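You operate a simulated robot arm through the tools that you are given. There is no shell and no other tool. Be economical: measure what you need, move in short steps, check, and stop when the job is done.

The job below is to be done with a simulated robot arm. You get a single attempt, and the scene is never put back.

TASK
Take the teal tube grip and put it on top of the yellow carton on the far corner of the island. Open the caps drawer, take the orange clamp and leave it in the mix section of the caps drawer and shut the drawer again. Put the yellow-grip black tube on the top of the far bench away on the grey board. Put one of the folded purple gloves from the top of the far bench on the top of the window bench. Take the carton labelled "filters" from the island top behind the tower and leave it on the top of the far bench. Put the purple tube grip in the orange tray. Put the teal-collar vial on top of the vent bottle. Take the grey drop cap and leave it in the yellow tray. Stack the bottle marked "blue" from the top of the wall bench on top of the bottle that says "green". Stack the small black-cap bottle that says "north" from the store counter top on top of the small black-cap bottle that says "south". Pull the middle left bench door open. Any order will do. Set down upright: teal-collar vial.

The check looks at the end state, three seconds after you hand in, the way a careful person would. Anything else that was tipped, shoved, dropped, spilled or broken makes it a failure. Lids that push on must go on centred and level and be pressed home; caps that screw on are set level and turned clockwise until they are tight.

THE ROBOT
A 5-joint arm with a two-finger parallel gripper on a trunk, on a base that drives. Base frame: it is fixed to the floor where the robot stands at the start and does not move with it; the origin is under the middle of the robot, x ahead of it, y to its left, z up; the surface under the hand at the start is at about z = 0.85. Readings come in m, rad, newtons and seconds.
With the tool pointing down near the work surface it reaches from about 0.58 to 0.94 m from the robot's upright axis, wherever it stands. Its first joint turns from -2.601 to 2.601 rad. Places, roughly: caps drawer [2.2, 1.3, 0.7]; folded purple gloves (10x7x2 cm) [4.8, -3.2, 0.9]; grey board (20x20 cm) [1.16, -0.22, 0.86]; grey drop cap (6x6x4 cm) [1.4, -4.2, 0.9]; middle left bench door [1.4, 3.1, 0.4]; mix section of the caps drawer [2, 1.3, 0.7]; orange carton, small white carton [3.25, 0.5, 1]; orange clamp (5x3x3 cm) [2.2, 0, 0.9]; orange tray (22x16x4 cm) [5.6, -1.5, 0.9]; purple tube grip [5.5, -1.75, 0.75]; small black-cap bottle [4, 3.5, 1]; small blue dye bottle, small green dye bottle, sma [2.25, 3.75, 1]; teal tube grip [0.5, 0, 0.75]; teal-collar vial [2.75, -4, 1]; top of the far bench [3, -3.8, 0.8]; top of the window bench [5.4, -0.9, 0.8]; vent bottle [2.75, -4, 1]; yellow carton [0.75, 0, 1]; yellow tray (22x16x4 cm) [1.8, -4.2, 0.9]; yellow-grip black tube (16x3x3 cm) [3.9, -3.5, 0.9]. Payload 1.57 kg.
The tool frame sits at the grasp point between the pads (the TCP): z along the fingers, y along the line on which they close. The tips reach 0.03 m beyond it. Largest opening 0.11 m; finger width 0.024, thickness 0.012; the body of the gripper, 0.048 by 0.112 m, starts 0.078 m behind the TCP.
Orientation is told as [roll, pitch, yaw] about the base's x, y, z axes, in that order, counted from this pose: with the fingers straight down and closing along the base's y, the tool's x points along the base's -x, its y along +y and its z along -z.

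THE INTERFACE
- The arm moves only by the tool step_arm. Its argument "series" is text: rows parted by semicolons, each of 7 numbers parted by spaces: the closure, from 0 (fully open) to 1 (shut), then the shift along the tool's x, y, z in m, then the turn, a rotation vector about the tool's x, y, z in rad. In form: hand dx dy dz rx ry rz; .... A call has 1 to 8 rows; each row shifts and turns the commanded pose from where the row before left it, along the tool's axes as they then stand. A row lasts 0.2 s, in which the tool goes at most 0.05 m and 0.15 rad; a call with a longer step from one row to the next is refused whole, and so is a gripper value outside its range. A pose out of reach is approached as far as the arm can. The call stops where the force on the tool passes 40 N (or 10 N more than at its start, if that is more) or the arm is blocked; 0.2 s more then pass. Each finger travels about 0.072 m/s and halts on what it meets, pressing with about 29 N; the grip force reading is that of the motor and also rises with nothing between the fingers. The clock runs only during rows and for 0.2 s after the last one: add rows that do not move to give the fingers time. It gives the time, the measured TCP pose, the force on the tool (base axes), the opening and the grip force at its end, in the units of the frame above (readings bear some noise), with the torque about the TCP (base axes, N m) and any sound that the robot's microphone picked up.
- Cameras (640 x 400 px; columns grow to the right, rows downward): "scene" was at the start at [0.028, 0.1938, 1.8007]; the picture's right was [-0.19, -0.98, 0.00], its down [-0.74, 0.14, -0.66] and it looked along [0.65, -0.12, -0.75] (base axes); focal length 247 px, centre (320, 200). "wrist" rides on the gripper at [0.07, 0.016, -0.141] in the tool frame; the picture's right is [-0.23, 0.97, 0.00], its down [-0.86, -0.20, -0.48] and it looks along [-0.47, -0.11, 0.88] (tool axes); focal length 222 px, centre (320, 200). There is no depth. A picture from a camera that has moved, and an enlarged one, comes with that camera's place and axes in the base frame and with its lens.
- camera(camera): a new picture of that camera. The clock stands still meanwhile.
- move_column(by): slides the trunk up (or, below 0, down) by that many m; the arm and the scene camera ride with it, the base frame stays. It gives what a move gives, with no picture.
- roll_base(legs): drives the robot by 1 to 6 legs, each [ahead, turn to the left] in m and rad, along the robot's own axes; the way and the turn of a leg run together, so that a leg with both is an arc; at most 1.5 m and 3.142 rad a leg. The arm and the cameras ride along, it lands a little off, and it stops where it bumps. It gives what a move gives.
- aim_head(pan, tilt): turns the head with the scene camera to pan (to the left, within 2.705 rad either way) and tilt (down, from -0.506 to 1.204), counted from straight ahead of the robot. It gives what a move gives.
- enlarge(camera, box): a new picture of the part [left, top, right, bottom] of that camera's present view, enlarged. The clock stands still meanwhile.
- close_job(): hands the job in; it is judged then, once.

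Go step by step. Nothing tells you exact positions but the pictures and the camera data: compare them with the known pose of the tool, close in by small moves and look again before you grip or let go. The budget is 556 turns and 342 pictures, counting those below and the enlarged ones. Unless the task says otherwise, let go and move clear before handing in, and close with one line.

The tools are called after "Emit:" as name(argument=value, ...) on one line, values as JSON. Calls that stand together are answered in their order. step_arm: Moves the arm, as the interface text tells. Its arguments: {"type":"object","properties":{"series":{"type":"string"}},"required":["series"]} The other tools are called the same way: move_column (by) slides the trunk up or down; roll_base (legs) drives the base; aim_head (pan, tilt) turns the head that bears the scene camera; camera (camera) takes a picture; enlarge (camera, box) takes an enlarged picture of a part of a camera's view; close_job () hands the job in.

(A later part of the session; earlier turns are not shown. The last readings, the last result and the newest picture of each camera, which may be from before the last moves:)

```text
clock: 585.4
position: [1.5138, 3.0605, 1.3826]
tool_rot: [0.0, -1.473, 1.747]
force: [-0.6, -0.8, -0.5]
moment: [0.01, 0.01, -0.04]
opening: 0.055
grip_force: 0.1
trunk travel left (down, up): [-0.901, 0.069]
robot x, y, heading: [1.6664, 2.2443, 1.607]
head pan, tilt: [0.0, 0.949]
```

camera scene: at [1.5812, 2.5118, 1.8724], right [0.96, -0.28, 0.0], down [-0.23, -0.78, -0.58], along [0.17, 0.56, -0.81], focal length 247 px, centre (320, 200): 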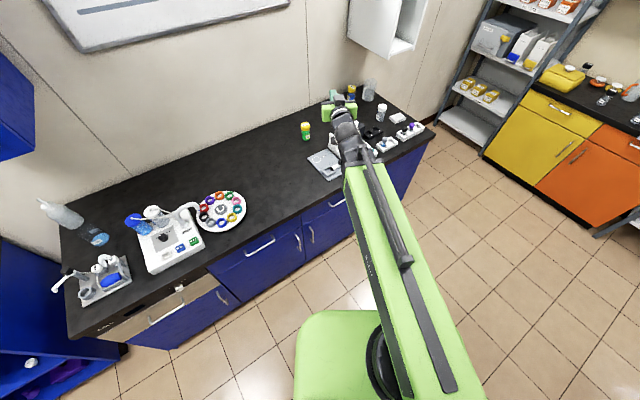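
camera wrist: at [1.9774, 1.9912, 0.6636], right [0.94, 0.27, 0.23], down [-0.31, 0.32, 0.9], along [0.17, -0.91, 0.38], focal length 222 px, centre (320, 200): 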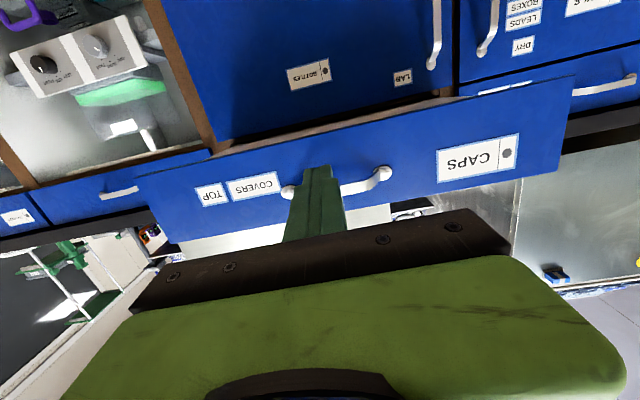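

Emit:
step_arm(series="0.5 0 -0.037 0 0.043 0 0; 0.5 0 -0.037 0 0.043 0 0; 0.5 0 -0.037 0 0.043 0 0; 0.5 0 -0.037 0 0.043 0 0; 0.5 0 0 0 0 0 0")

Emit:
move_column(by=-0.4)

Emit:
camera(camera="wrist")

```text
clock: 586.6
position: [1.6628, 3.0792, 1.3834]
tool_rot: [-0.175, -1.475, 1.749]
force: [-0.4, 0.8, 0.0]
moment: [0.03, -0.01, -0.02]
opening: 0.0549
grip_force: 0.0
trunk travel left (down, up): [-0.901, 0.069]
robot x, y, heading: [1.6684, 2.2495, 1.607]
head pan, tilt: [0.0, 0.949]
```

```text
clock: 590.4
position: [1.6625, 3.0796, 0.984]
tool_rot: [-0.174, -1.475, 1.751]
force: [-0.1, -0.1, 0.0]
moment: [-0.01, -0.01, -0.02]
opening: 0.0551
grip_force: 0.1
trunk travel left (down, up): [-0.501, 0.469]
robot x, y, heading: [1.6689, 2.2449, 1.606]
head pan, tilt: [0.0, 0.949]
```

```text
189 pictures are left
camera wrist: at [1.649, 2.9323, 0.9283], right [-0.98, 0.02, 0.21], down [0.19, -0.39, 0.9], along [0.1, 0.92, 0.38], focal length 222 px, centre (320, 200)
```

wrist: 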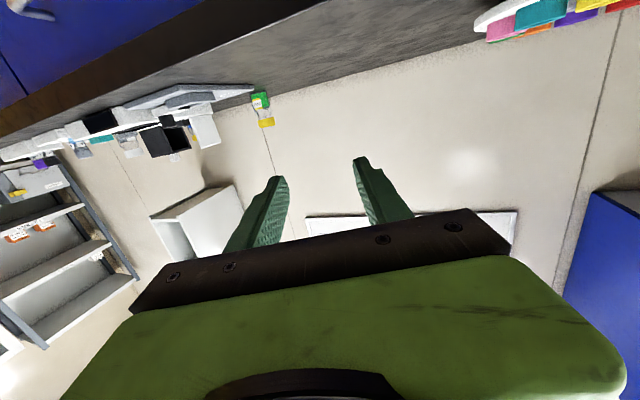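

Emit:
move_column(by=-0.36)

Emit:
camera(camera="wrist")

Emit:
camera(camera="scene")

```text
clock: 593.9
position: [1.6625, 3.0789, 0.6239]
tool_rot: [-0.175, -1.474, 1.751]
force: [-0.3, 0.3, 0.1]
moment: [-0.01, 0.01, 0.0]
opening: 0.055
grip_force: 0.0
trunk travel left (down, up): [-0.141, 0.829]
robot x, y, heading: [1.6671, 2.245, 1.599]
head pan, tilt: [0.0, 0.949]
```

```text
188 pictures are left
camera wrist: at [1.649, 2.9323, 0.5683], right [-0.98, 0.02, 0.21], down [0.19, -0.39, 0.9], along [0.1, 0.92, 0.38], focal length 222 px, centre (320, 200)
```

wrist: 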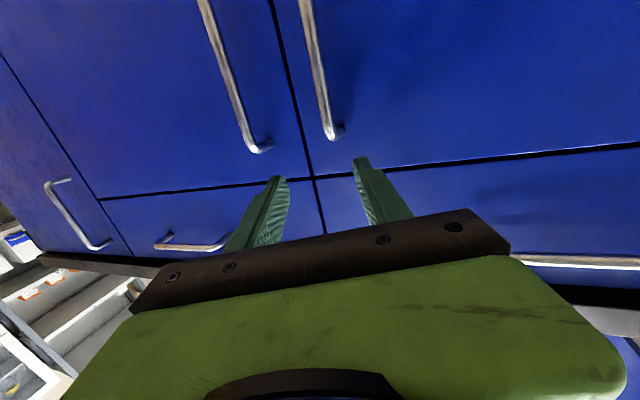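

```text
187 pictures are left
camera scene: at [1.4982, 2.2648, 1.1124], right [1.0, 0.04, 0.0], down [0.03, -0.81, -0.58], along [-0.02, 0.58, -0.81], focal length 247 px, centre (320, 200)
```

scene: 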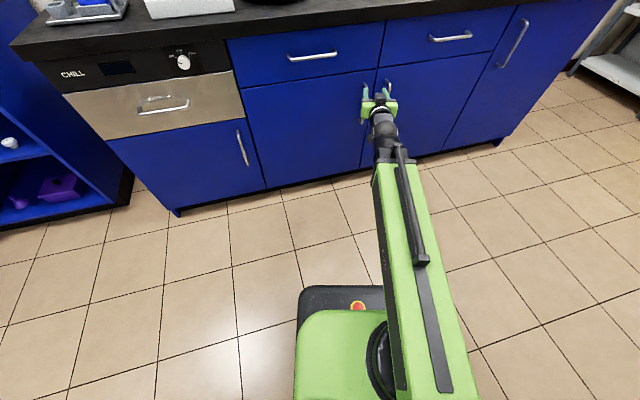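

Emit:
move_column(by=-0.1)

Emit:
step_arm(series="0.5 0 0.012 0 0 0 0; 0.5 0 0 0 0 0 0")

Emit:
camera(camera="wrist")

```text
clock: 595.2
position: [1.6629, 3.0782, 0.5232]
tool_rot: [-0.175, -1.473, 1.752]
force: [0.2, 0.3, -0.2]
moment: [-0.03, 0.03, 0.01]
opening: 0.0552
grip_force: 0.0
trunk travel left (down, up): [-0.041, 0.929]
robot x, y, heading: [1.67, 2.2465, 1.604]
head pan, tilt: [0.0, 0.949]
```

```text
clock: 595.8
position: [1.6507, 3.0787, 0.524]
tool_rot: [-0.172, -1.475, 1.749]
force: [0.0, -0.3, -0.1]
moment: [0.04, 0.01, 0.01]
opening: 0.0549
grip_force: 0.1
trunk travel left (down, up): [-0.041, 0.929]
robot x, y, heading: [1.668, 2.2432, 1.603]
head pan, tilt: [0.0, 0.949]
```

```text
186 pictures are left
camera wrist: at [1.6372, 2.9316, 0.4683], right [-0.98, 0.02, 0.21], down [0.19, -0.39, 0.9], along [0.1, 0.92, 0.38], focal length 222 px, centre (320, 200)
```

wrist: 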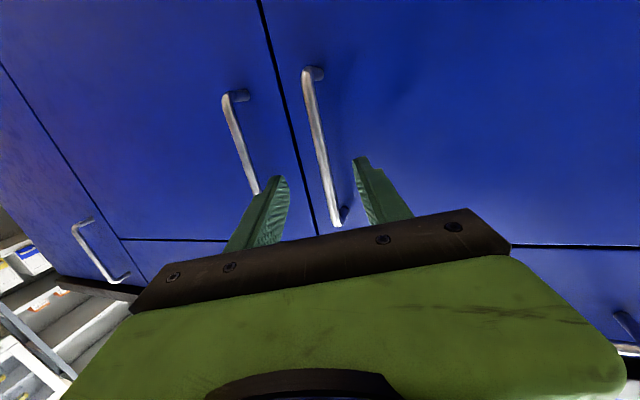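

Handle lies between the fingers. Advance 5 cm and close.

Emit:
step_arm(series="0.5 0 0 0.025 0 0 0; 0.5 0 0 0.024 0 0 0; 0.5 0 0 0 0 0 0")

Emit:
step_arm(series="0.7 0 0 0 0 0 0; 0.9 0 0 0 0 0 0; 1 0 0 0 0 0 0; 1 0 0 0 0 0 0")

Emit:
camera(camera="wrist")

```text
clock: 596.6
position: [1.6506, 3.1285, 0.5233]
tool_rot: [-0.173, -1.47, 1.749]
force: [-0.7, -0.2, 0.4]
moment: [0.01, -0.01, 0.0]
opening: 0.0551
grip_force: 0.1
out of reach, approached as far as the arm can: row 2
trunk travel left (down, up): [-0.041, 0.929]
robot x, y, heading: [1.6672, 2.2434, 1.597]
head pan, tilt: [0.0, 0.949]
```

```text
clock: 597.6
position: [1.6472, 3.1271, 0.5229]
tool_rot: [-0.171, -1.472, 1.751]
force: [-28.4, -6.6, -3.0]
moment: [-0.18, 0.35, 0.85]
opening: 0.0119
grip_force: 29.3
trunk travel left (down, up): [-0.041, 0.929]
robot x, y, heading: [1.6683, 2.2412, 1.605]
head pan, tilt: [0.0, 0.949]
```

```text
185 pictures are left
camera wrist: at [1.6343, 2.9804, 0.4679], right [-0.98, 0.01, 0.21], down [0.19, -0.39, 0.9], along [0.09, 0.92, 0.38], focal length 222 px, centre (320, 200)
```

wrist: 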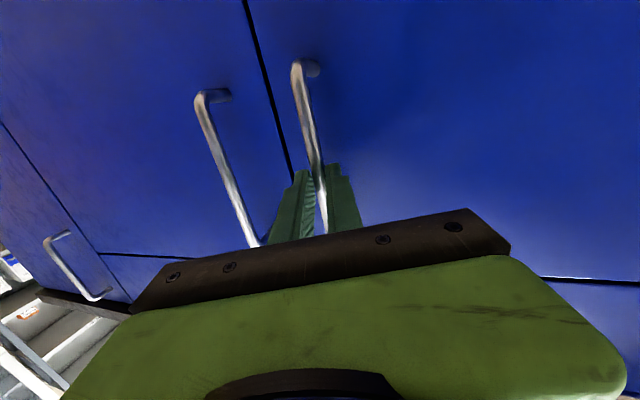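

Gripped. Pull along the door's arc: first with the arm.

Emit:
step_arm(series="1 0 0.002 -0.015 0 0 0; 1 0 -0.002 -0.02 0 0 0; 1 0 -0.004 -0.02 0 0 0; 1 0 0 0 0 0 0")

```text
clock: 598.6
position: [1.6557, 3.0729, 0.522]
tool_rot: [-0.173, -1.474, 1.748]
force: [15.9, 1.1, -10.9]
moment: [-1.11, 0.3, -0.48]
opening: 0.0122
grip_force: 28.9
out of reach, approached as far as the arm can: row 2
trunk travel left (down, up): [-0.041, 0.929]
robot x, y, heading: [1.67, 2.2436, 1.608]
head pan, tilt: [0.0, 0.949]
```

Emit:
roll_base(legs=[[-0.067, 0]])

Emit:
step_arm(series="1 0 0.003 0 0 0 0; 1 0 0 0 0 0 0")

Emit:
camera(camera="scene")

```text
clock: 599.6
position: [1.6564, 3.0072, 0.5232]
tool_rot: [-0.171, -1.476, 1.745]
force: [16.7, 0.1, -13.0]
moment: [-0.58, 0.23, -0.58]
opening: 0.0117
grip_force: 29.2
trunk travel left (down, up): [-0.041, 0.929]
robot x, y, heading: [1.6717, 2.1779, 1.607]
head pan, tilt: [0.0, 0.949]
```

```text
clock: 600.2
position: [1.6573, 3.0055, 0.5229]
tool_rot: [-0.159, -1.474, 1.73]
force: [38.2, -2.3, -4.2]
moment: [-0.6, 0.39, -1.19]
opening: 0.0114
grip_force: 29.0
trunk travel left (down, up): [-0.041, 0.929]
robot x, y, heading: [1.673, 2.1782, 1.604]
head pan, tilt: [0.0, 0.949]
```

```text
184 pictures are left
camera scene: at [1.5018, 2.1987, 1.0127], right [1.0, 0.03, 0.0], down [0.03, -0.81, -0.58], along [-0.02, 0.58, -0.81], focal length 247 px, centre (320, 200)
```

scene: 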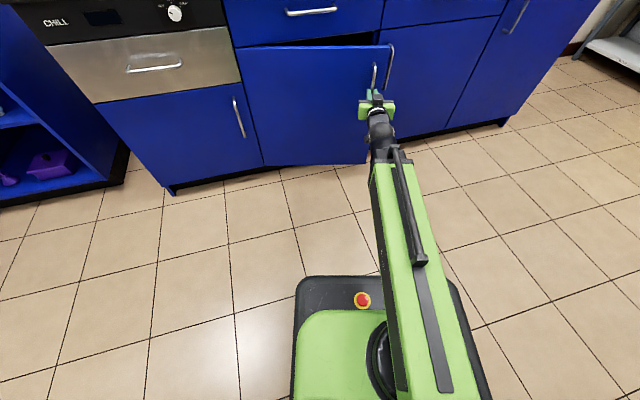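

Emit:
step_arm(series="1 0 -0.006 0 0 0 0; 1 0 0 0 0 0 0")

Emit:
roll_base(legs=[[-0.065, 0]])

```text
clock: 600.8
position: [1.6565, 3.0074, 0.5224]
tool_rot: [-0.184, -1.475, 1.763]
force: [-12.9, -1.0, -10.6]
moment: [-0.42, -0.01, 0.4]
opening: 0.0115
grip_force: 29.2
trunk travel left (down, up): [-0.041, 0.929]
robot x, y, heading: [1.6712, 2.1741, 1.6]
head pan, tilt: [0.0, 0.949]
```

```text
clock: 601.7
position: [1.6553, 2.9808, 0.5239]
tool_rot: [-0.191, -1.479, 1.774]
force: [-0.7, -0.8, 0.4]
moment: [0.02, 0.01, -0.01]
opening: 0.0
grip_force: 21.3
trunk travel left (down, up): [-0.041, 0.929]
robot x, y, heading: [1.6713, 2.1557, 1.604]
head pan, tilt: [0.0, 0.949]
stopped in leg 1: the force on the tool passed its limit at 46 N (the readings are from after the stop); the commanded pose is now the measured one
```

Slipped off the bar. See where the door stands.

Emit:
camera(camera="scene")

Emit:
camera(camera="wrist")

```text
183 pictures are left
camera scene: at [1.5013, 2.1735, 1.0124], right [1.0, 0.04, 0.0], down [0.03, -0.81, -0.58], along [-0.02, 0.58, -0.81], focal length 247 px, centre (320, 200)
```

scene: 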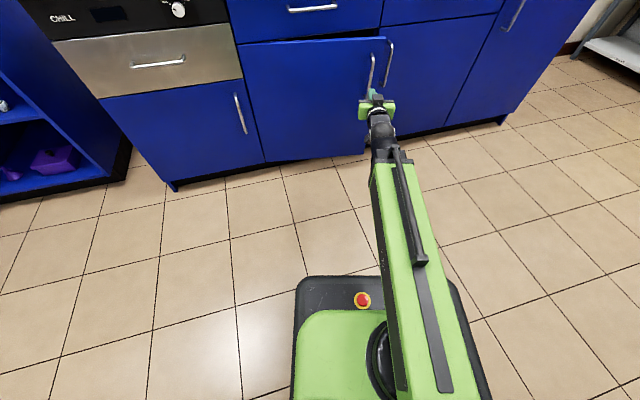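

```text
182 pictures are left
camera wrist: at [1.6431, 2.8351, 0.4686], right [-0.98, 0.01, 0.21], down [0.19, -0.4, 0.9], along [0.09, 0.92, 0.39], focal length 222 px, centre (320, 200)
```

wrist: 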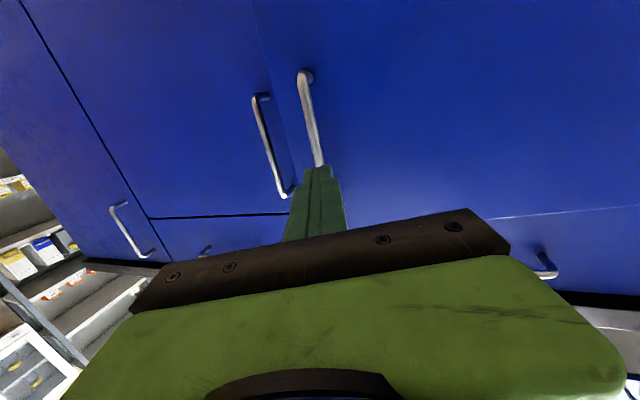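

Door is ajar ~17°. Regrasp the bar deeper: back 2 cm, open, advance.

Emit:
step_arm(series="0.5 0 0 -0.02 0 0 0; 0.5 0 0.003 0 0 0 0; 0.5 0 0 0 0 0 0; 0.5 0 0 0 0 0 0")

Emit:
camera(camera="wrist")

```text
clock: 602.7
position: [1.6537, 2.9638, 0.5254]
tool_rot: [-0.19, -1.478, 1.774]
force: [0.3, -0.1, 0.6]
moment: [0.0, 0.0, 0.01]
opening: 0.0551
grip_force: 0.2
trunk travel left (down, up): [-0.041, 0.929]
robot x, y, heading: [1.6724, 2.156, 1.605]
head pan, tilt: [0.0, 0.949]
```

```text
181 pictures are left
camera wrist: at [1.6405, 2.8176, 0.4686], right [-0.98, 0.01, 0.21], down [0.19, -0.4, 0.9], along [0.09, 0.92, 0.39], focal length 222 px, centre (320, 200)
```

wrist: 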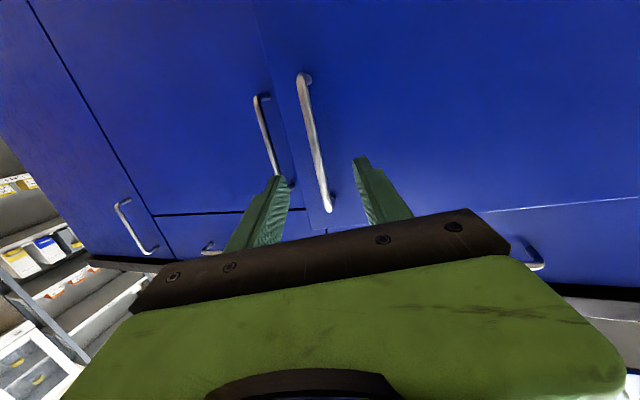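

Emit:
step_arm(series="0.5 0 0 0.025 0 0 0; 0.5 0 0 0.025 0 0 0; 0.5 0 0 0.022 0 0 0; 0.7 0 0 0 0 0 0; 0.9 0 0 0 0 0 0; 1 0 0 0 0 0 0; 1 0 0 0 0 0 0")

Emit:
camera(camera="wrist")

```text
clock: 604.3
position: [1.653, 3.0326, 0.5235]
tool_rot: [-0.184, -1.475, 1.766]
force: [-0.2, 0.0, 0.3]
moment: [0.02, 0.02, 0.01]
opening: 0.0
grip_force: 21.5
out of reach, approached as far as the arm can: row 3
trunk travel left (down, up): [-0.041, 0.929]
robot x, y, heading: [1.6721, 2.1569, 1.607]
head pan, tilt: [0.0, 0.949]
```

```text
180 pictures are left
camera wrist: at [1.6399, 2.8864, 0.4684], right [-0.98, 0.01, 0.21], down [0.19, -0.39, 0.9], along [0.09, 0.92, 0.38], focal length 222 px, centre (320, 200)
```

wrist: 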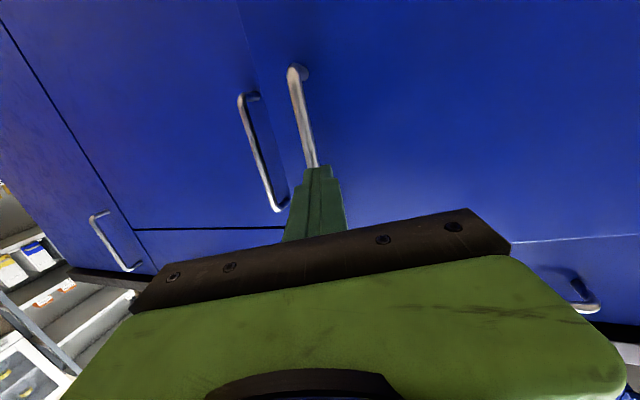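

Emit:
step_arm(series="0.9 0 0 -0.02 0 0 0; 0.5 0 0 -0.01 0 0 0; 0.5 0 0 0 0 0 0; 0.5 0 0 0 0 0 0; 0.5 0 0 0 0 0 0")

Emit:
camera(camera="wrist")

```text
clock: 605.5
position: [1.6532, 3.0035, 0.5258]
tool_rot: [-0.192, -1.481, 1.775]
force: [-0.6, 0.8, 0.5]
moment: [0.0, -0.02, -0.02]
opening: 0.0553
grip_force: 0.1
trunk travel left (down, up): [-0.041, 0.929]
robot x, y, heading: [1.671, 2.1561, 1.603]
head pan, tilt: [0.0, 0.949]
```

```text
179 pictures are left
camera wrist: at [1.6405, 2.8572, 0.4688], right [-0.98, 0.01, 0.21], down [0.19, -0.4, 0.9], along [0.09, 0.92, 0.39], focal length 222 px, centre (320, 200)
```

wrist: 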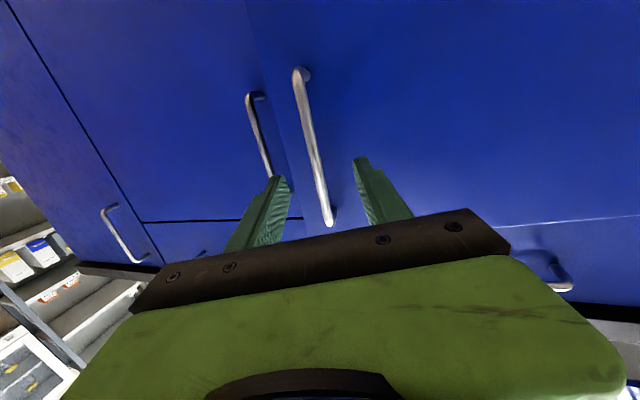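

Emit:
step_arm(series="0.5 0 0 0.025 0 0 0; 0.5 0 0 0.025 0 0 0; 0.5 0 0 0.02 0 0 0; 0.7 0 0 0 0 0 0; 0.9 0 0 0 0 0 0; 1 0 0 0 0 0 0; 1 0 0 0 0 0 0")

Emit:
camera(camera="wrist")

```text
clock: 607.0
position: [1.6573, 3.0743, 0.5242]
tool_rot: [-0.153, -1.474, 1.731]
force: [9.5, 0.9, 2.5]
moment: [0.0, 0.78, -0.08]
opening: 0.0117
grip_force: 29.2
out of reach, approached as far as the arm can: row 3
trunk travel left (down, up): [-0.041, 0.929]
robot x, y, heading: [1.6701, 2.1535, 1.607]
head pan, tilt: [0.0, 0.949]
stopped in row 7: the force on the tool passed its limit at 44 N (the readings are from after the stop); the commanded pose is now the measured one
```

```text
178 pictures are left
camera wrist: at [1.6432, 2.9274, 0.4684], right [-0.98, 0.02, 0.21], down [0.19, -0.39, 0.9], along [0.1, 0.92, 0.38], focal length 222 px, centre (320, 200)
```

wrist: 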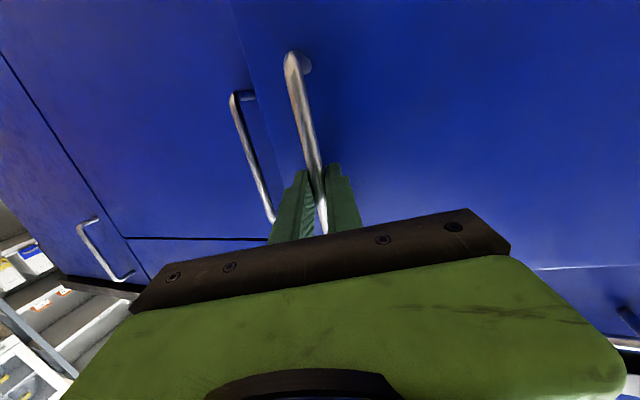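

Emit:
step_arm(series="1 0 -0.002 -0.02 0 0 0; 1 0 -0.001 -0.022 0 0 0; 1 0 0 -0.022 0 0 0; 1 0 0.001 -0.022 0 0 0; 1 0 0 0 0 0 0")

```text
clock: 607.9
position: [1.6545, 3.0009, 0.5237]
tool_rot: [-0.163, -1.477, 1.745]
force: [-7.6, -0.2, -2.8]
moment: [-0.59, 0.75, 0.09]
opening: 0.0122
grip_force: 28.8
out of reach, approached as far as the arm can: row 3, 4
trunk travel left (down, up): [-0.041, 0.929]
robot x, y, heading: [1.6713, 2.1585, 1.601]
head pan, tilt: [0.0, 0.949]
stopped in row 4: the force on the tool passed its limit at 44 N (the readings are from after the stop); the commanded pose is now the measured one
```

Emit:
step_arm(series="1 0 0.001 -0.012 0 0 0; 1 0 0.001 -0.012 0 0 0; 1 0 0.001 -0.012 0 0 0; 1 0 0 0 0 0 0")

Emit:
camera(camera="scene")

```text
clock: 609.0
position: [1.6486, 2.9649, 0.5244]
tool_rot: [-0.156, -1.478, 1.74]
force: [-8.9, 1.1, -8.0]
moment: [-0.48, 0.79, 0.1]
opening: 0.012
grip_force: 29.3
trunk travel left (down, up): [-0.041, 0.929]
robot x, y, heading: [1.6715, 2.1497, 1.607]
head pan, tilt: [0.0, 0.949]
stopped in row 4: the force on the tool passed its limit at 41 N (the readings are from after the stop); the commanded pose is now the measured one
```

```text
177 pictures are left
camera scene: at [1.501, 2.1743, 1.0123], right [1.0, 0.04, 0.0], down [0.03, -0.81, -0.58], along [-0.02, 0.58, -0.81], focal length 247 px, centre (320, 200)
```

scene: 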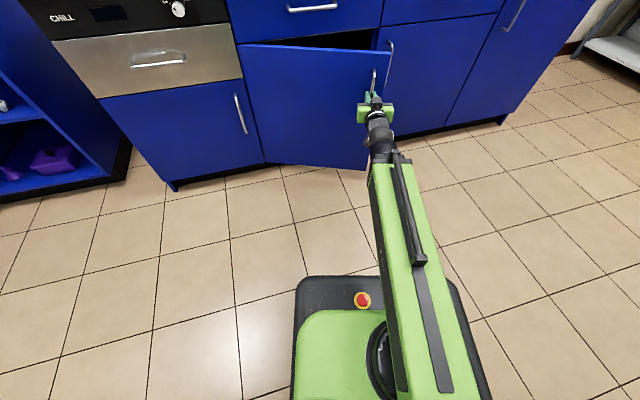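

Continue with the base, backing with a slight left turn to follow the arc.

Emit:
roll_base(legs=[[-0.065, 0.018]])

```text
clock: 609.8
position: [1.6433, 2.9415, 0.5272]
tool_rot: [-0.142, -1.487, 1.736]
force: [1.4, -0.7, 9.8]
moment: [-0.21, 0.73, -0.04]
opening: 0.012
grip_force: 29.7
trunk travel left (down, up): [-0.041, 0.929]
robot x, y, heading: [1.6703, 2.1303, 1.611]
head pan, tilt: [0.0, 0.949]
stopped in leg 1: the force on the tool passed its limit at 43 N (the readings are from after the stop); the commanded pose is now the measured one
```

Emit:
roll_base(legs=[[-0.05, 0.016]])

Emit:
roll_base(legs=[[-0.05, 0.02]])

Emit:
camera(camera="scene")

```text
clock: 611.0
position: [1.6278, 2.8919, 0.5257]
tool_rot: [-0.13, -1.486, 1.744]
force: [1.7, -0.6, 2.8]
moment: [-0.23, 0.75, 0.0]
opening: 0.0118
grip_force: 29.5
trunk travel left (down, up): [-0.041, 0.929]
robot x, y, heading: [1.6752, 2.079, 1.62]
head pan, tilt: [0.0, 0.949]
stopped in leg 1: the force on the tool passed its limit at 42 N (the readings are from after the stop); the commanded pose is now the measured one
```

```text
clock: 611.8
position: [1.621, 2.8753, 0.5278]
tool_rot: [-0.097, -1.492, 1.724]
force: [0.8, -0.4, 2.8]
moment: [-0.31, 0.75, 0.01]
opening: 0.0122
grip_force: 29.3
trunk travel left (down, up): [-0.041, 0.929]
robot x, y, heading: [1.6766, 2.0612, 1.626]
head pan, tilt: [0.0, 0.949]
stopped in leg 1: the force on the tool passed its limit at 44 N (the readings are from after the stop); the commanded pose is now the measured one
```

```text
176 pictures are left
camera scene: at [1.5032, 2.0801, 1.0124], right [1.0, 0.05, 0.0], down [0.04, -0.81, -0.58], along [-0.03, 0.58, -0.81], focal length 247 px, centre (320, 200)
```

scene: 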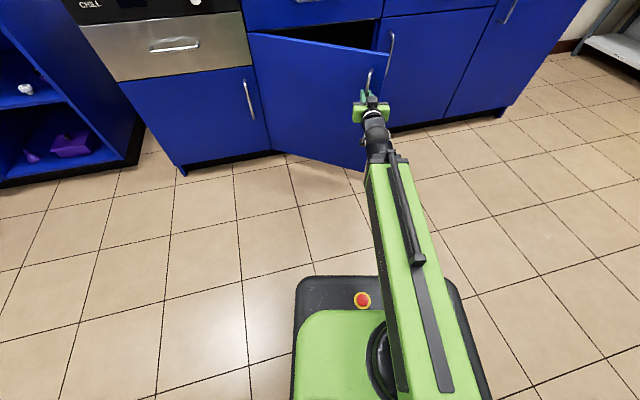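

Emit:
roll_base(legs=[[-0.045, 0.025]])

Emit:
roll_base(legs=[[-0.045, 0.03]])

Emit:
roll_base(legs=[[-0.045, 0.035]])

Emit:
camera(camera="scene")

```text
clock: 613.2
position: [1.6002, 2.829, 0.5278]
tool_rot: [-0.093, -1.495, 1.75]
force: [-1.0, 0.3, -2.2]
moment: [0.09, 0.75, -0.01]
opening: 0.0119
grip_force: 28.8
trunk travel left (down, up): [-0.041, 0.929]
robot x, y, heading: [1.6765, 2.0192, 1.644]
head pan, tilt: [0.0, 0.949]
stopped in leg 1: the force on the tool passed its limit at 42 N (the readings are from after the stop); the commanded pose is now the measured one
```

```text
clock: 613.9
position: [1.5937, 2.8195, 0.529]
tool_rot: [-0.059, -1.498, 1.726]
force: [-1.8, 0.9, -2.7]
moment: [0.22, 0.76, -0.01]
opening: 0.0118
grip_force: 29.6
trunk travel left (down, up): [-0.041, 0.929]
robot x, y, heading: [1.6743, 2.0081, 1.653]
head pan, tilt: [0.0, 0.949]
stopped in leg 1: the force on the tool passed its limit at 44 N (the readings are from after the stop); the commanded pose is now the measured one
```

```text
clock: 614.8
position: [1.5851, 2.8005, 0.5306]
tool_rot: [-0.035, -1.501, 1.714]
force: [0.4, 0.0, 4.9]
moment: [-0.56, 0.42, 0.01]
opening: 0.0117
grip_force: 28.9
trunk travel left (down, up): [-0.041, 0.929]
robot x, y, heading: [1.6785, 1.9874, 1.655]
head pan, tilt: [0.0, 0.949]
stopped in leg 1: the force on the tool passed its limit at 59 N (the readings are from after the stop); the commanded pose is now the measured one
```

```text
175 pictures are left
camera scene: at [1.5061, 2.001, 1.0124], right [1.0, 0.08, 0.0], down [0.07, -0.81, -0.58], along [-0.05, 0.58, -0.81], focal length 247 px, centre (320, 200)
```

scene: 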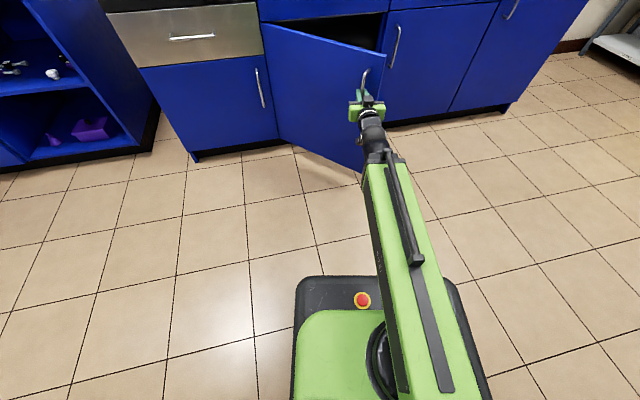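

Door is ~50° open. Release, go round its free edge and push the inner face further open.

Emit:
step_arm(series="0.8 0 0 0 0 0 0; 0.5 0 0 0 0 0 0; 0.4 0 0 0 0 0 0; 0.4 0 0 0 0 0 0")

Emit:
roll_base(legs=[[-0.1, 0]])

Emit:
step_arm(series="0.7 0 0 0 0.05 0 0; 1 0 -0.04 0 0.05 0 0; 1 0 -0.04 0 0.05 0 0; 1 0 -0.04 0 0 0 0; 1 0 0 0 0 0 0")

Emit:
camera(camera="scene")

Emit:
camera(camera="wrist")

```text
clock: 615.8
position: [1.585, 2.801, 0.5304]
tool_rot: [-0.053, -1.5, 1.731]
force: [-0.3, 0.4, -0.4]
moment: [0.0, 0.01, 0.01]
opening: 0.0661
grip_force: 0.0
trunk travel left (down, up): [-0.041, 0.929]
robot x, y, heading: [1.676, 1.9924, 1.65]
head pan, tilt: [0.0, 0.949]
```

```text
clock: 616.9
position: [1.5929, 2.6999, 0.5286]
tool_rot: [-0.052, -1.502, 1.733]
force: [0.1, -0.1, 0.0]
moment: [0.03, 0.02, 0.0]
opening: 0.0661
grip_force: 0.0
trunk travel left (down, up): [-0.041, 0.929]
robot x, y, heading: [1.6826, 1.8925, 1.654]
head pan, tilt: [0.0, 0.949]
```

```text
clock: 618.1
position: [1.7122, 2.7017, 0.5305]
tool_rot: [-0.196, -1.5, 1.726]
force: [-0.2, 0.6, -0.1]
moment: [0.02, -0.02, 0.01]
opening: 0.0001
grip_force: 21.4
trunk travel left (down, up): [-0.041, 0.929]
robot x, y, heading: [1.6873, 1.8917, 1.658]
head pan, tilt: [0.0, 0.949]
```

```text
174 pictures are left
camera scene: at [1.5143, 1.9017, 1.0124], right [1.0, 0.08, 0.0], down [0.07, -0.81, -0.58], along [-0.05, 0.58, -0.81], focal length 247 px, centre (320, 200)
```

scene: 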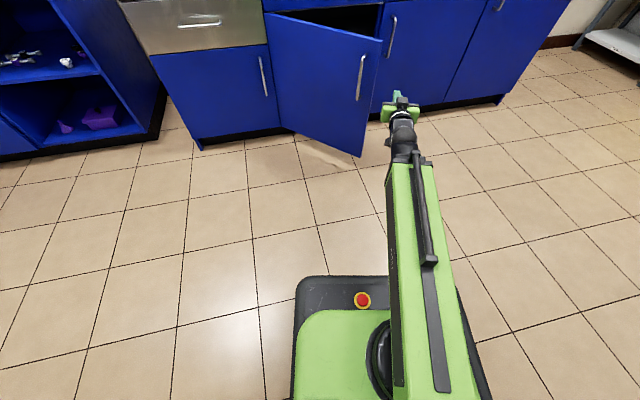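

```text
173 pictures are left
camera wrist: at [1.6918, 2.557, 0.4707], right [-0.98, 0.06, 0.21], down [0.17, -0.43, 0.89], along [0.14, 0.9, 0.41], focal length 222 px, centre (320, 200)
```

wrist: 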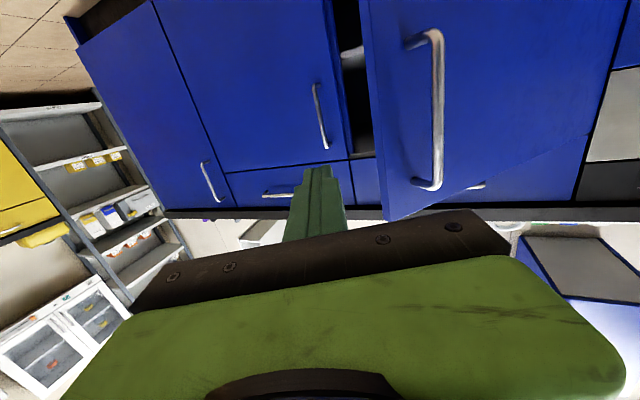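

Emit:
step_arm(series="1 0 -0.01 0.045 0 0 0; 1 0 0 0.045 0 0 0; 1 0 0 0.045 0 0 0; 1 0 0 0.02 0 0 0; 1 0 0 0 0 0 0")

Emit:
roll_base(legs=[[0, 0.2]])

Emit:
camera(camera="scene")

```text
clock: 619.3
position: [1.7271, 2.8553, 0.5288]
tool_rot: [-0.195, -1.496, 1.723]
force: [0.1, -1.3, 0.0]
moment: [0.01, -0.03, -0.02]
opening: 0.0
grip_force: 21.0
out of reach, approached as far as the arm can: row 1, 3
trunk travel left (down, up): [-0.041, 0.929]
robot x, y, heading: [1.6827, 1.8872, 1.65]
head pan, tilt: [0.0, 0.949]
```

```text
clock: 620.2
position: [1.6656, 2.8518, 0.5299]
tool_rot: [-0.168, -1.498, 1.763]
force: [6.6, -2.6, 0.5]
moment: [0.0, 0.07, 0.12]
opening: 0.0
grip_force: 21.3
trunk travel left (down, up): [-0.041, 0.929]
robot x, y, heading: [1.6832, 1.888, 1.709]
head pan, tilt: [0.0, 0.949]
stopped in leg 1: the force on the tool passed its limit at 106 N (the readings are from after the stop); the commanded pose is now the measured one
```

```text
172 pictures are left
camera scene: at [1.5126, 1.8918, 1.0126], right [0.99, 0.14, 0.0], down [0.11, -0.81, -0.58], along [-0.08, 0.58, -0.81], focal length 247 px, centre (320, 200)
```

scene: 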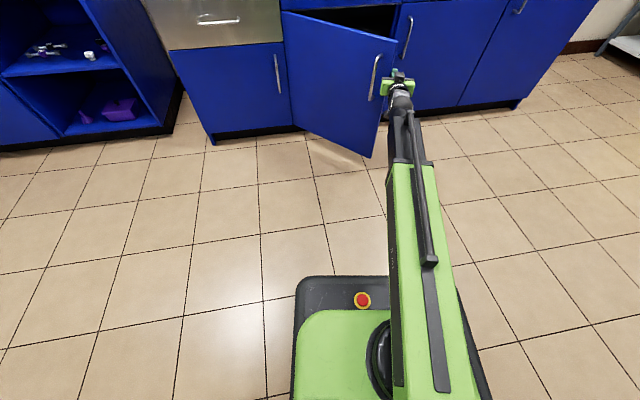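

Emit:
camera(camera="wrist")

Emit:
enlarge(camera="scene", box=[270, 0, 470, 180])

```text
171 pictures are left
camera wrist: at [1.6541, 2.7076, 0.4707], right [-0.98, -0.01, 0.21], down [0.2, -0.41, 0.89], along [0.08, 0.91, 0.4], focal length 222 px, centre (320, 200)
```

wrist: 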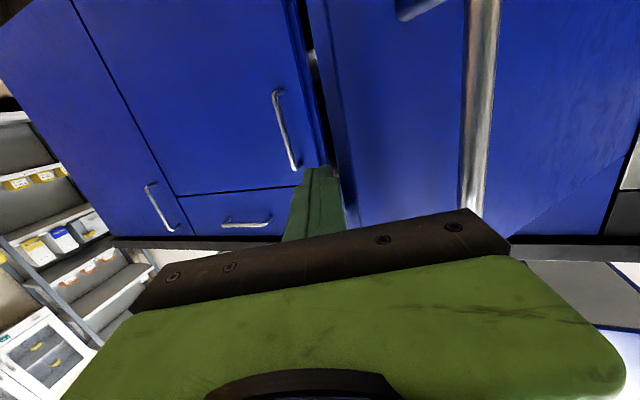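

```text
2.22 times, centred on (370, 90) of scene
camera zoom: at [1.5126, 1.8918, 1.0126], right [0.99, 0.14, 0.0], down [0.11, -0.81, -0.58], along [-0.08, 0.58, -0.81], focal length 549 px, centre (209, 444)
```

zoom: 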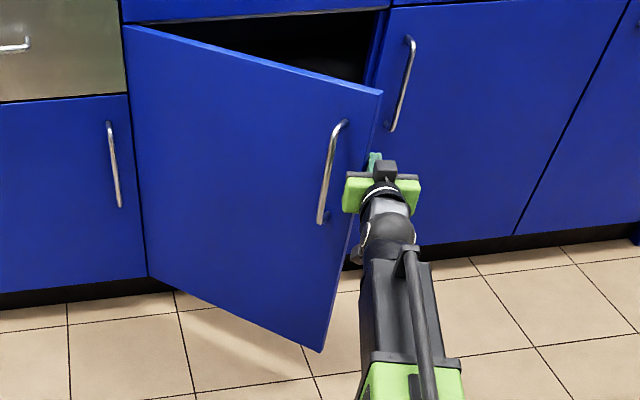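

The finger met the door's end face. Swing right, go deeper past the edge, then sweep left.

Emit:
roll_base(legs=[[0, -0.11], [0.13, 0]])

Emit:
camera(camera="wrist")

Emit:
enlarge(camera="scene", box=[270, 0, 470, 180])

```text
clock: 622.1
position: [1.7674, 2.9798, 0.528]
tool_rot: [-0.175, -1.498, 1.657]
force: [-0.2, 0.5, 0.3]
moment: [-0.05, 0.01, -0.01]
opening: 0.0001
grip_force: 21.0
trunk travel left (down, up): [-0.041, 0.929]
robot x, y, heading: [1.6827, 2.0231, 1.605]
head pan, tilt: [0.0, 0.949]
```

```text
169 pictures are left
camera wrist: at [1.7403, 2.8366, 0.4704], right [-0.97, 0.1, 0.21], down [0.15, -0.43, 0.89], along [0.18, 0.9, 0.4], focal length 222 px, centre (320, 200)
```

wrist: 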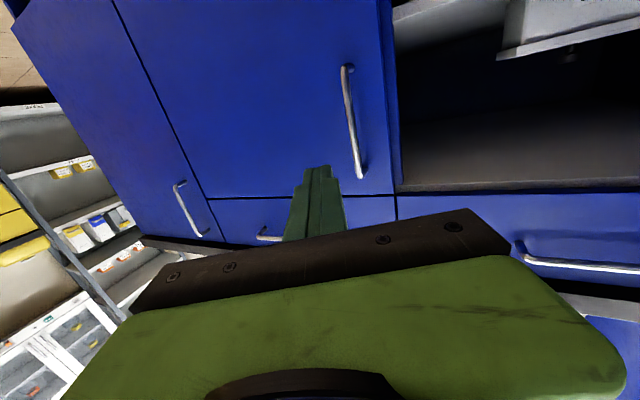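

```text
2.22 times, centred on (370, 90) of scene
camera zoom: at [1.5101, 2.0401, 1.0124], right [1.0, 0.03, 0.0], down [0.03, -0.81, -0.58], along [-0.02, 0.58, -0.81], focal length 549 px, centre (209, 444)
```

zoom: 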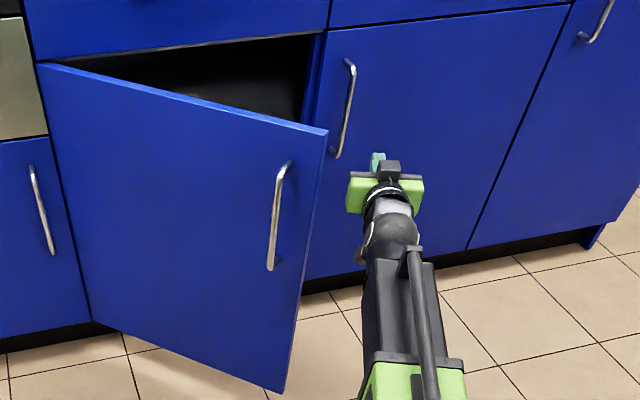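

Emit:
roll_base(legs=[[0, 0.25]])

Emit:
roll_base(legs=[[0, 0.15]])

Emit:
enlarge(camera="scene", box=[200, 0, 440, 200])

```text
clock: 623.1
position: [1.681, 2.9813, 0.53]
tool_rot: [-0.189, -1.497, 1.76]
force: [12.6, -7.3, 0.4]
moment: [-0.07, 0.15, 1.94]
opening: 0.0001
grip_force: 21.8
trunk travel left (down, up): [-0.041, 0.929]
robot x, y, heading: [1.6787, 2.0181, 1.675]
head pan, tilt: [0.0, 0.949]
stopped in leg 1: the force on the tool passed its limit at 126 N (the readings are from after the stop); the commanded pose is now the measured one
```

```text
clock: 623.8
position: [1.6813, 2.9788, 0.5286]
tool_rot: [-0.211, -1.496, 1.78]
force: [2.3, -0.6, 0.0]
moment: [-0.07, 0.07, 0.38]
opening: 0.0001
grip_force: 20.9
trunk travel left (down, up): [-0.041, 0.929]
robot x, y, heading: [1.6786, 2.0188, 1.684]
head pan, tilt: [0.0, 0.949]
stopped in leg 1: the force on the tool passed its limit at 67 N (the readings are from after the stop); the commanded pose is now the measured one
```

```text
2.00 times, centred on (320, 100) of scene
camera zoom: at [1.5076, 2.0262, 1.0124], right [0.99, 0.11, 0.0], down [0.09, -0.81, -0.58], along [-0.06, 0.58, -0.81], focal length 494 px, centre (320, 400)
```

zoom: 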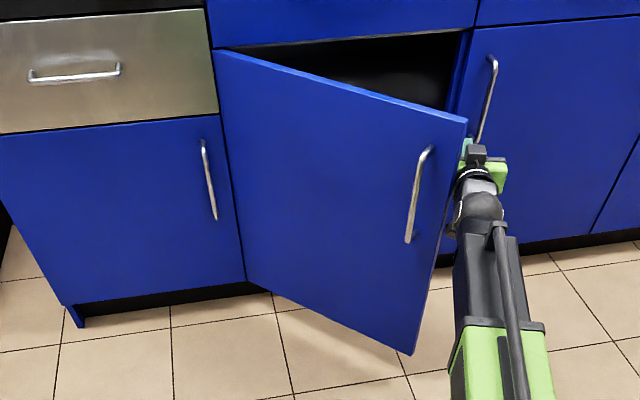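

Push slowly with the arm instead.

Emit:
step_arm(series="1 0 0.012 0 -0.012 0 0; 1 0 0.012 0 -0.012 0 0; 1 0 0.012 0 -0.012 0 0; 1 0 0.012 0 -0.012 0 0; 1 0 0.012 0 -0.012 0 0; 1 0 0.012 0 -0.012 0 0; 1 0 0.012 0 -0.012 0 0; 1 0 0.012 0 -0.012 0 0")

Emit:
enlarge(camera="scene", box=[200, 0, 440, 200])

```text
clock: 624.2
position: [1.6808, 2.9803, 0.5283]
tool_rot: [-0.233, -1.495, 1.804]
force: [9.6, -4.0, 0.4]
moment: [0.04, 0.1, 1.36]
opening: 0.0003
grip_force: 21.3
trunk travel left (down, up): [-0.041, 0.929]
robot x, y, heading: [1.6785, 2.0204, 1.681]
head pan, tilt: [0.0, 0.949]
stopped in row 1: the force on the tool passed its limit at 54 N (the readings are from after the stop); the commanded pose is now the measured one
```

```text
2.00 times, centred on (320, 100) of scene
camera zoom: at [1.5079, 2.0261, 1.0125], right [0.99, 0.11, 0.0], down [0.09, -0.81, -0.58], along [-0.06, 0.58, -0.81], focal length 494 px, centre (320, 400)
```

zoom: 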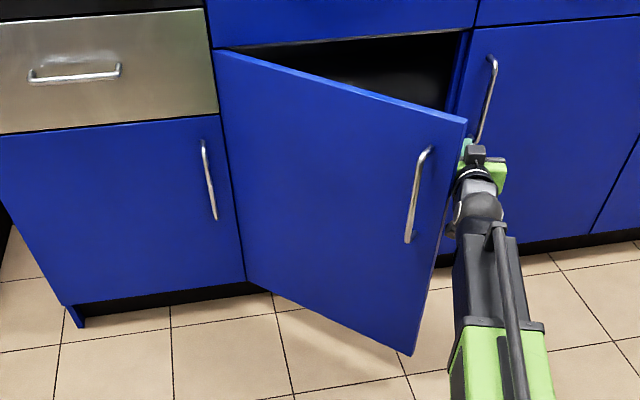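

The push runs through the hinge line. I'll reposition to the right so the tool points left behind the door and a left turn opens it. First back out and retract.

Emit:
roll_base(legs=[[-0.2, 0]])

Emit:
step_arm(series="1 0 0 -0.045 0 0 0; 1 0 0 -0.045 0 0 0; 1 0 0 -0.045 0 0 0; 1 0 0 0 0 0 0")

Emit:
roll_base(legs=[[0, -1.2], [0.65, 0]])

```text
clock: 625.8
position: [1.7012, 2.7784, 0.5288]
tool_rot: [-0.232, -1.493, 1.804]
force: [0.1, 0.4, 0.6]
moment: [-0.05, 0.0, 0.01]
opening: 0.0
grip_force: 21.5
trunk travel left (down, up): [-0.041, 0.929]
robot x, y, heading: [1.7046, 1.8177, 1.68]
head pan, tilt: [0.0, 0.949]
```

```text
clock: 626.8
position: [1.7009, 2.6448, 0.5304]
tool_rot: [-0.244, -1.496, 1.818]
force: [0.1, 0.2, -0.8]
moment: [-0.01, 0.03, -0.03]
opening: 0.0
grip_force: 21.3
out of reach, approached as far as the arm can: row 2
trunk travel left (down, up): [-0.041, 0.929]
robot x, y, heading: [1.6989, 1.8191, 1.685]
head pan, tilt: [0.0, 0.949]
```

```text
clock: 628.6
position: [2.0654, 2.5629, 0.5302]
tool_rot: [-0.211, -1.499, 1.333]
force: [0.5, -0.2, -0.8]
moment: [-0.05, 0.01, -0.02]
opening: 0.0
grip_force: 21.3
trunk travel left (down, up): [-0.041, 0.929]
robot x, y, heading: [1.7154, 1.8167, 1.286]
head pan, tilt: [0.0, 0.949]
stopped in leg 1: the robot was blocked; the commanded pose is now the measured one
```

Emit:
roll_base(legs=[[0.25, 0], [0, -0.8]])

```text
clock: 631.9
position: [2.4606, 2.5302, 0.5299]
tool_rot: [-0.207, -1.497, 0.813]
force: [-0.2, -0.5, 0.1]
moment: [-0.02, 0.01, 0.0]
opening: 0.0
grip_force: 21.4
trunk travel left (down, up): [-0.041, 0.929]
robot x, y, heading: [1.792, 2.0417, 0.837]
head pan, tilt: [0.0, 0.949]
stopped in leg 2: the robot was blocked; the commanded pose is now the measured one
```

Emit:
roll_base(legs=[[0, -0.35]])

Emit:
roll_base(legs=[[0.6, 0]])

```text
clock: 633.5
position: [2.5889, 2.2593, 0.5295]
tool_rot: [-0.219, -1.498, 0.46]
force: [-1.2, 0.1, -0.4]
moment: [0.02, -0.01, 0.03]
opening: 0.0002
grip_force: 20.8
trunk travel left (down, up): [-0.041, 0.929]
robot x, y, heading: [1.7979, 2.0369, 0.506]
head pan, tilt: [0.0, 0.949]
stopped in leg 1: the robot was blocked; the commanded pose is now the measured one
```

```text
clock: 636.9
position: [3.1086, 2.5468, 0.5289]
tool_rot: [-0.217, -1.501, 0.459]
force: [0.0, 0.3, -0.2]
moment: [0.0, 0.01, 0.02]
opening: 0.0
grip_force: 21.6
trunk travel left (down, up): [-0.041, 0.929]
robot x, y, heading: [2.3177, 2.3204, 0.508]
head pan, tilt: [0.0, 0.949]
```

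Emit:
roll_base(legs=[[0, 0.5]])

Emit:
roll_base(legs=[[0, 0.5]])

Emit:
roll_base(legs=[[0, 0.5]])

Emit:
roll_base(legs=[[0, 0.3]])

Emit:
camera(camera="scene")

```text
clock: 638.6
position: [2.9278, 2.8724, 0.5293]
tool_rot: [-0.226, -1.499, 0.922]
force: [0.6, 0.4, 0.3]
moment: [-0.01, 0.03, -0.01]
opening: 0.0
grip_force: 21.4
trunk travel left (down, up): [-0.041, 0.929]
robot x, y, heading: [2.3056, 2.3321, 0.906]
head pan, tilt: [0.0, 0.949]
stopped in leg 1: the robot was blocked; the commanded pose is now the measured one
```

```text
clock: 640.3
position: [2.6209, 3.092, 0.5293]
tool_rot: [-0.241, -1.499, 1.397]
force: [0.3, 0.0, 0.1]
moment: [-0.03, 0.0, 0.0]
opening: 0.0001
grip_force: 21.1
trunk travel left (down, up): [-0.041, 0.929]
robot x, y, heading: [2.2941, 2.334, 1.303]
head pan, tilt: [0.0, 0.949]
stopped in leg 1: the robot was blocked; the commanded pose is now the measured one
```

```text
clock: 642.0
position: [2.2368, 3.1555, 0.5297]
tool_rot: [-0.24, -1.498, 1.868]
force: [-1.0, 0.0, -0.1]
moment: [-0.01, 0.04, -0.01]
opening: 0.0003
grip_force: 21.2
trunk travel left (down, up): [-0.041, 0.929]
robot x, y, heading: [2.2814, 2.3309, 1.714]
head pan, tilt: [0.0, 0.949]
stopped in leg 1: the robot was blocked; the commanded pose is now the measured one
```

```text
clock: 643.7
position: [1.9829, 3.1004, 0.5297]
tool_rot: [-0.224, -1.498, 2.166]
force: [0.1, -0.3, 0.2]
moment: [0.02, -0.02, -0.01]
opening: 0.0001
grip_force: 21.2
trunk travel left (down, up): [-0.041, 0.929]
robot x, y, heading: [2.2721, 2.3303, 1.999]
head pan, tilt: [0.0, 0.949]
stopped in leg 1: the robot was blocked; the commanded pose is now the measured one
```

```text
165 pictures are left
camera scene: at [2.1083, 2.281, 1.0124], right [0.91, 0.41, 0.0], down [0.34, -0.74, -0.58], along [-0.24, 0.53, -0.81], focal length 247 px, centre (320, 200)
```

scene: 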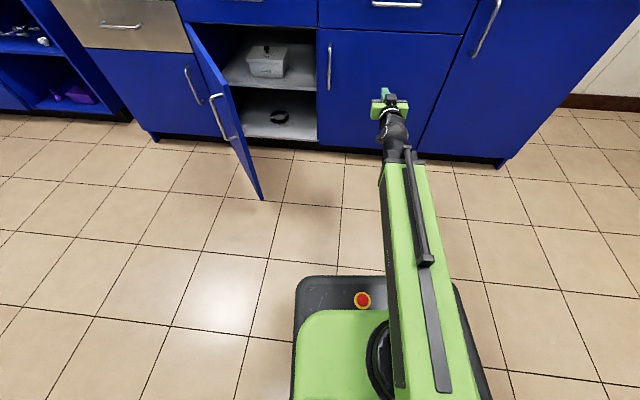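

From here the door is nearly edge-on, and turning left will bring the finger onto its inner face. Turn left in steps.

Emit:
roll_base(legs=[[0, 0.35]])

Emit:
roll_base(legs=[[0, 0.3]])

Emit:
camera(camera="scene")

```text
clock: 645.4
position: [1.7268, 2.9503, 0.5295]
tool_rot: [-0.226, -1.501, 2.529]
force: [0.0, 0.1, 1.1]
moment: [0.04, 0.0, 0.03]
opening: 0.0
grip_force: 21.0
trunk travel left (down, up): [-0.041, 0.929]
robot x, y, heading: [2.2708, 2.3196, 2.318]
head pan, tilt: [0.0, 0.949]
stopped in leg 1: the robot was blocked; the commanded pose is now the measured one
```

```text
clock: 647.3
position: [1.5611, 2.7572, 0.5298]
tool_rot: [-0.22, -1.5, 2.831]
force: [-0.1, -0.2, -1.7]
moment: [0.03, 0.0, -0.01]
opening: 0.0001
grip_force: 21.5
trunk travel left (down, up): [-0.041, 0.929]
robot x, y, heading: [2.2634, 2.3127, 2.603]
head pan, tilt: [0.0, 0.949]
stopped in leg 1: the robot was blocked; the commanded pose is now the measured one
```

```text
164 pictures are left
camera scene: at [2.1499, 2.1804, 1.0124], right [0.51, 0.86, 0.0], down [0.7, -0.42, -0.58], along [-0.5, 0.3, -0.81], focal length 247 px, centre (320, 200)
```

scene: 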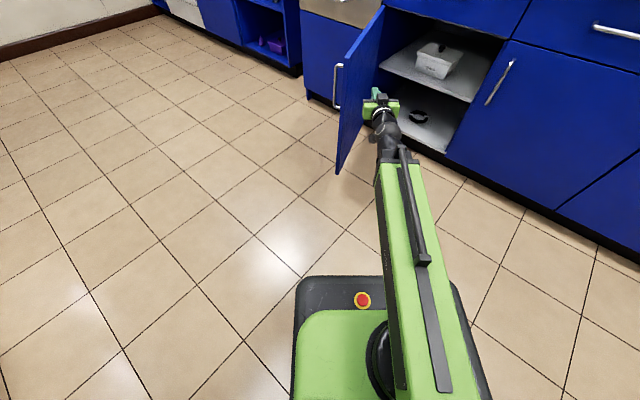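

It works; continue.

Emit:
roll_base(legs=[[0, 0.25]])

Emit:
camera(camera="scene")

```text
clock: 648.5
position: [1.4731, 2.5638, 0.5296]
tool_rot: [-0.213, -1.499, 3.082]
force: [1.2, 0.7, -0.3]
moment: [-0.02, -0.02, 0.07]
opening: 0.0002
grip_force: 21.4
trunk travel left (down, up): [-0.041, 0.929]
robot x, y, heading: [2.257, 2.3048, 2.851]
head pan, tilt: [0.0, 0.949]
```

```text
163 pictures are left
camera scene: at [2.1854, 2.15, 1.0124], right [0.29, 0.96, 0.0], down [0.78, -0.23, -0.58], along [-0.56, 0.17, -0.81], focal length 247 px, centre (320, 200)
```

scene: 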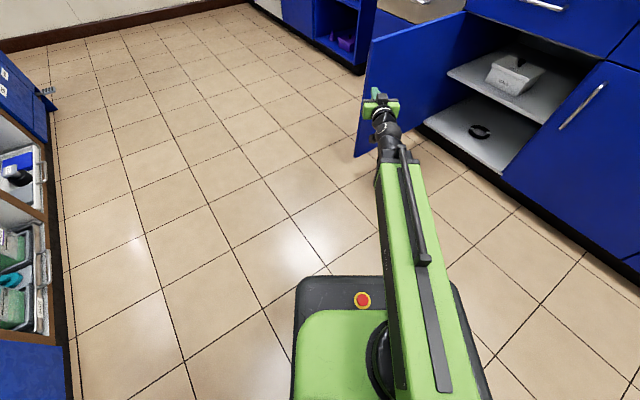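

Door is wide open (~80°). Move the arm off, raise and put the tool back down.

Emit:
roll_base(legs=[[0, -0.4]])

Emit:
move_column(by=0.4)

Emit:
move_column(by=0.4)

Emit:
step_arm(series="0.6 0 0 0 0 0.148 0; 0.4 0 0 0 0 0.148 0; 0.4 0 0 0 0 0.148 0; 0.4 0 0 0 0 0.148 0; 0.4 0 0 0 0 0.148 0; 0.4 0 0 0 0 0.148 0; 0.4 0 0 0 0 0.148 0; 0.4 0 0 0 0 0.148 0")

Emit:
step_arm(series="0.4 0 0 0 0 0.148 0; 0.4 0 0 0 0 0.148 0; 0.4 0 0 0 0 0 0")

Emit:
camera(camera="scene")

```text
clock: 650.4
position: [1.6418, 2.858, 0.5293]
tool_rot: [-0.224, -1.497, 2.681]
force: [-0.5, 0.8, -0.1]
moment: [0.0, 0.01, -0.02]
opening: 0.0
grip_force: 21.2
trunk travel left (down, up): [-0.041, 0.929]
robot x, y, heading: [2.2685, 2.3172, 2.471]
head pan, tilt: [0.0, 0.949]
stopped in leg 1: the robot was blocked; the commanded pose is now the measured one
```

```text
clock: 654.2
position: [1.6428, 2.8572, 0.9294]
tool_rot: [-0.218, -1.498, 2.675]
force: [0.6, 0.8, -0.1]
moment: [-0.02, 0.01, 0.01]
opening: 0.0
grip_force: 21.7
trunk travel left (down, up): [-0.441, 0.529]
robot x, y, heading: [2.2709, 2.3173, 2.471]
head pan, tilt: [0.0, 0.949]
```

```text
clock: 658.0
position: [1.6432, 2.8578, 1.3304]
tool_rot: [-0.218, -1.499, 2.675]
force: [-0.2, -0.4, -0.2]
moment: [0.0, -0.02, -0.01]
opening: 0.0001
grip_force: 21.7
trunk travel left (down, up): [-0.841, 0.129]
robot x, y, heading: [2.2676, 2.315, 2.474]
head pan, tilt: [0.0, 0.949]
```

```text
clock: 659.8
position: [1.6431, 2.8572, 1.1191]
tool_rot: [-0.016, -0.316, 2.462]
force: [-0.4, -1.1, 0.0]
moment: [-0.06, -0.01, 0.0]
opening: 0.0659
grip_force: 0.0
out of reach, approached as far as the arm can: row 1, 2, 3, 4, 5, 6, 7, 8
trunk travel left (down, up): [-0.841, 0.129]
robot x, y, heading: [2.2683, 2.315, 2.474]
head pan, tilt: [0.0, 0.949]
```

```text
clock: 660.6
position: [1.6425, 2.8559, 1.1086]
tool_rot: [-0.015, -0.019, 2.458]
force: [-1.4, 0.4, -0.5]
moment: [0.0, 0.04, -0.02]
opening: 0.0661
grip_force: 0.0
out of reach, approached as far as the arm can: row 1, 2
trunk travel left (down, up): [-0.841, 0.129]
robot x, y, heading: [2.267, 2.3156, 2.472]
head pan, tilt: [0.0, 0.949]
```

```text
162 pictures are left
camera scene: at [2.1415, 2.1981, 1.8124], right [0.62, 0.78, 0.0], down [0.64, -0.5, -0.58], along [-0.46, 0.36, -0.81], focal length 247 px, centre (320, 200)
```

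scene: 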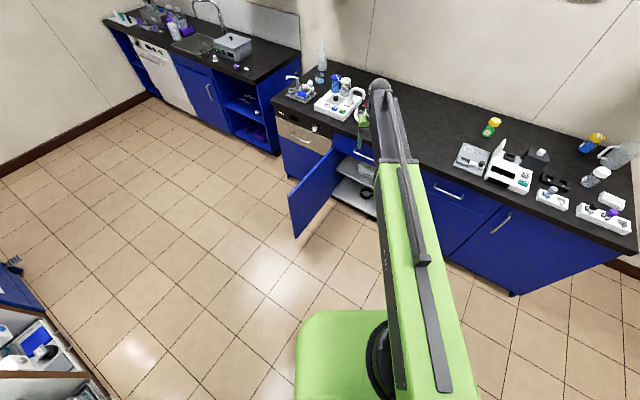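

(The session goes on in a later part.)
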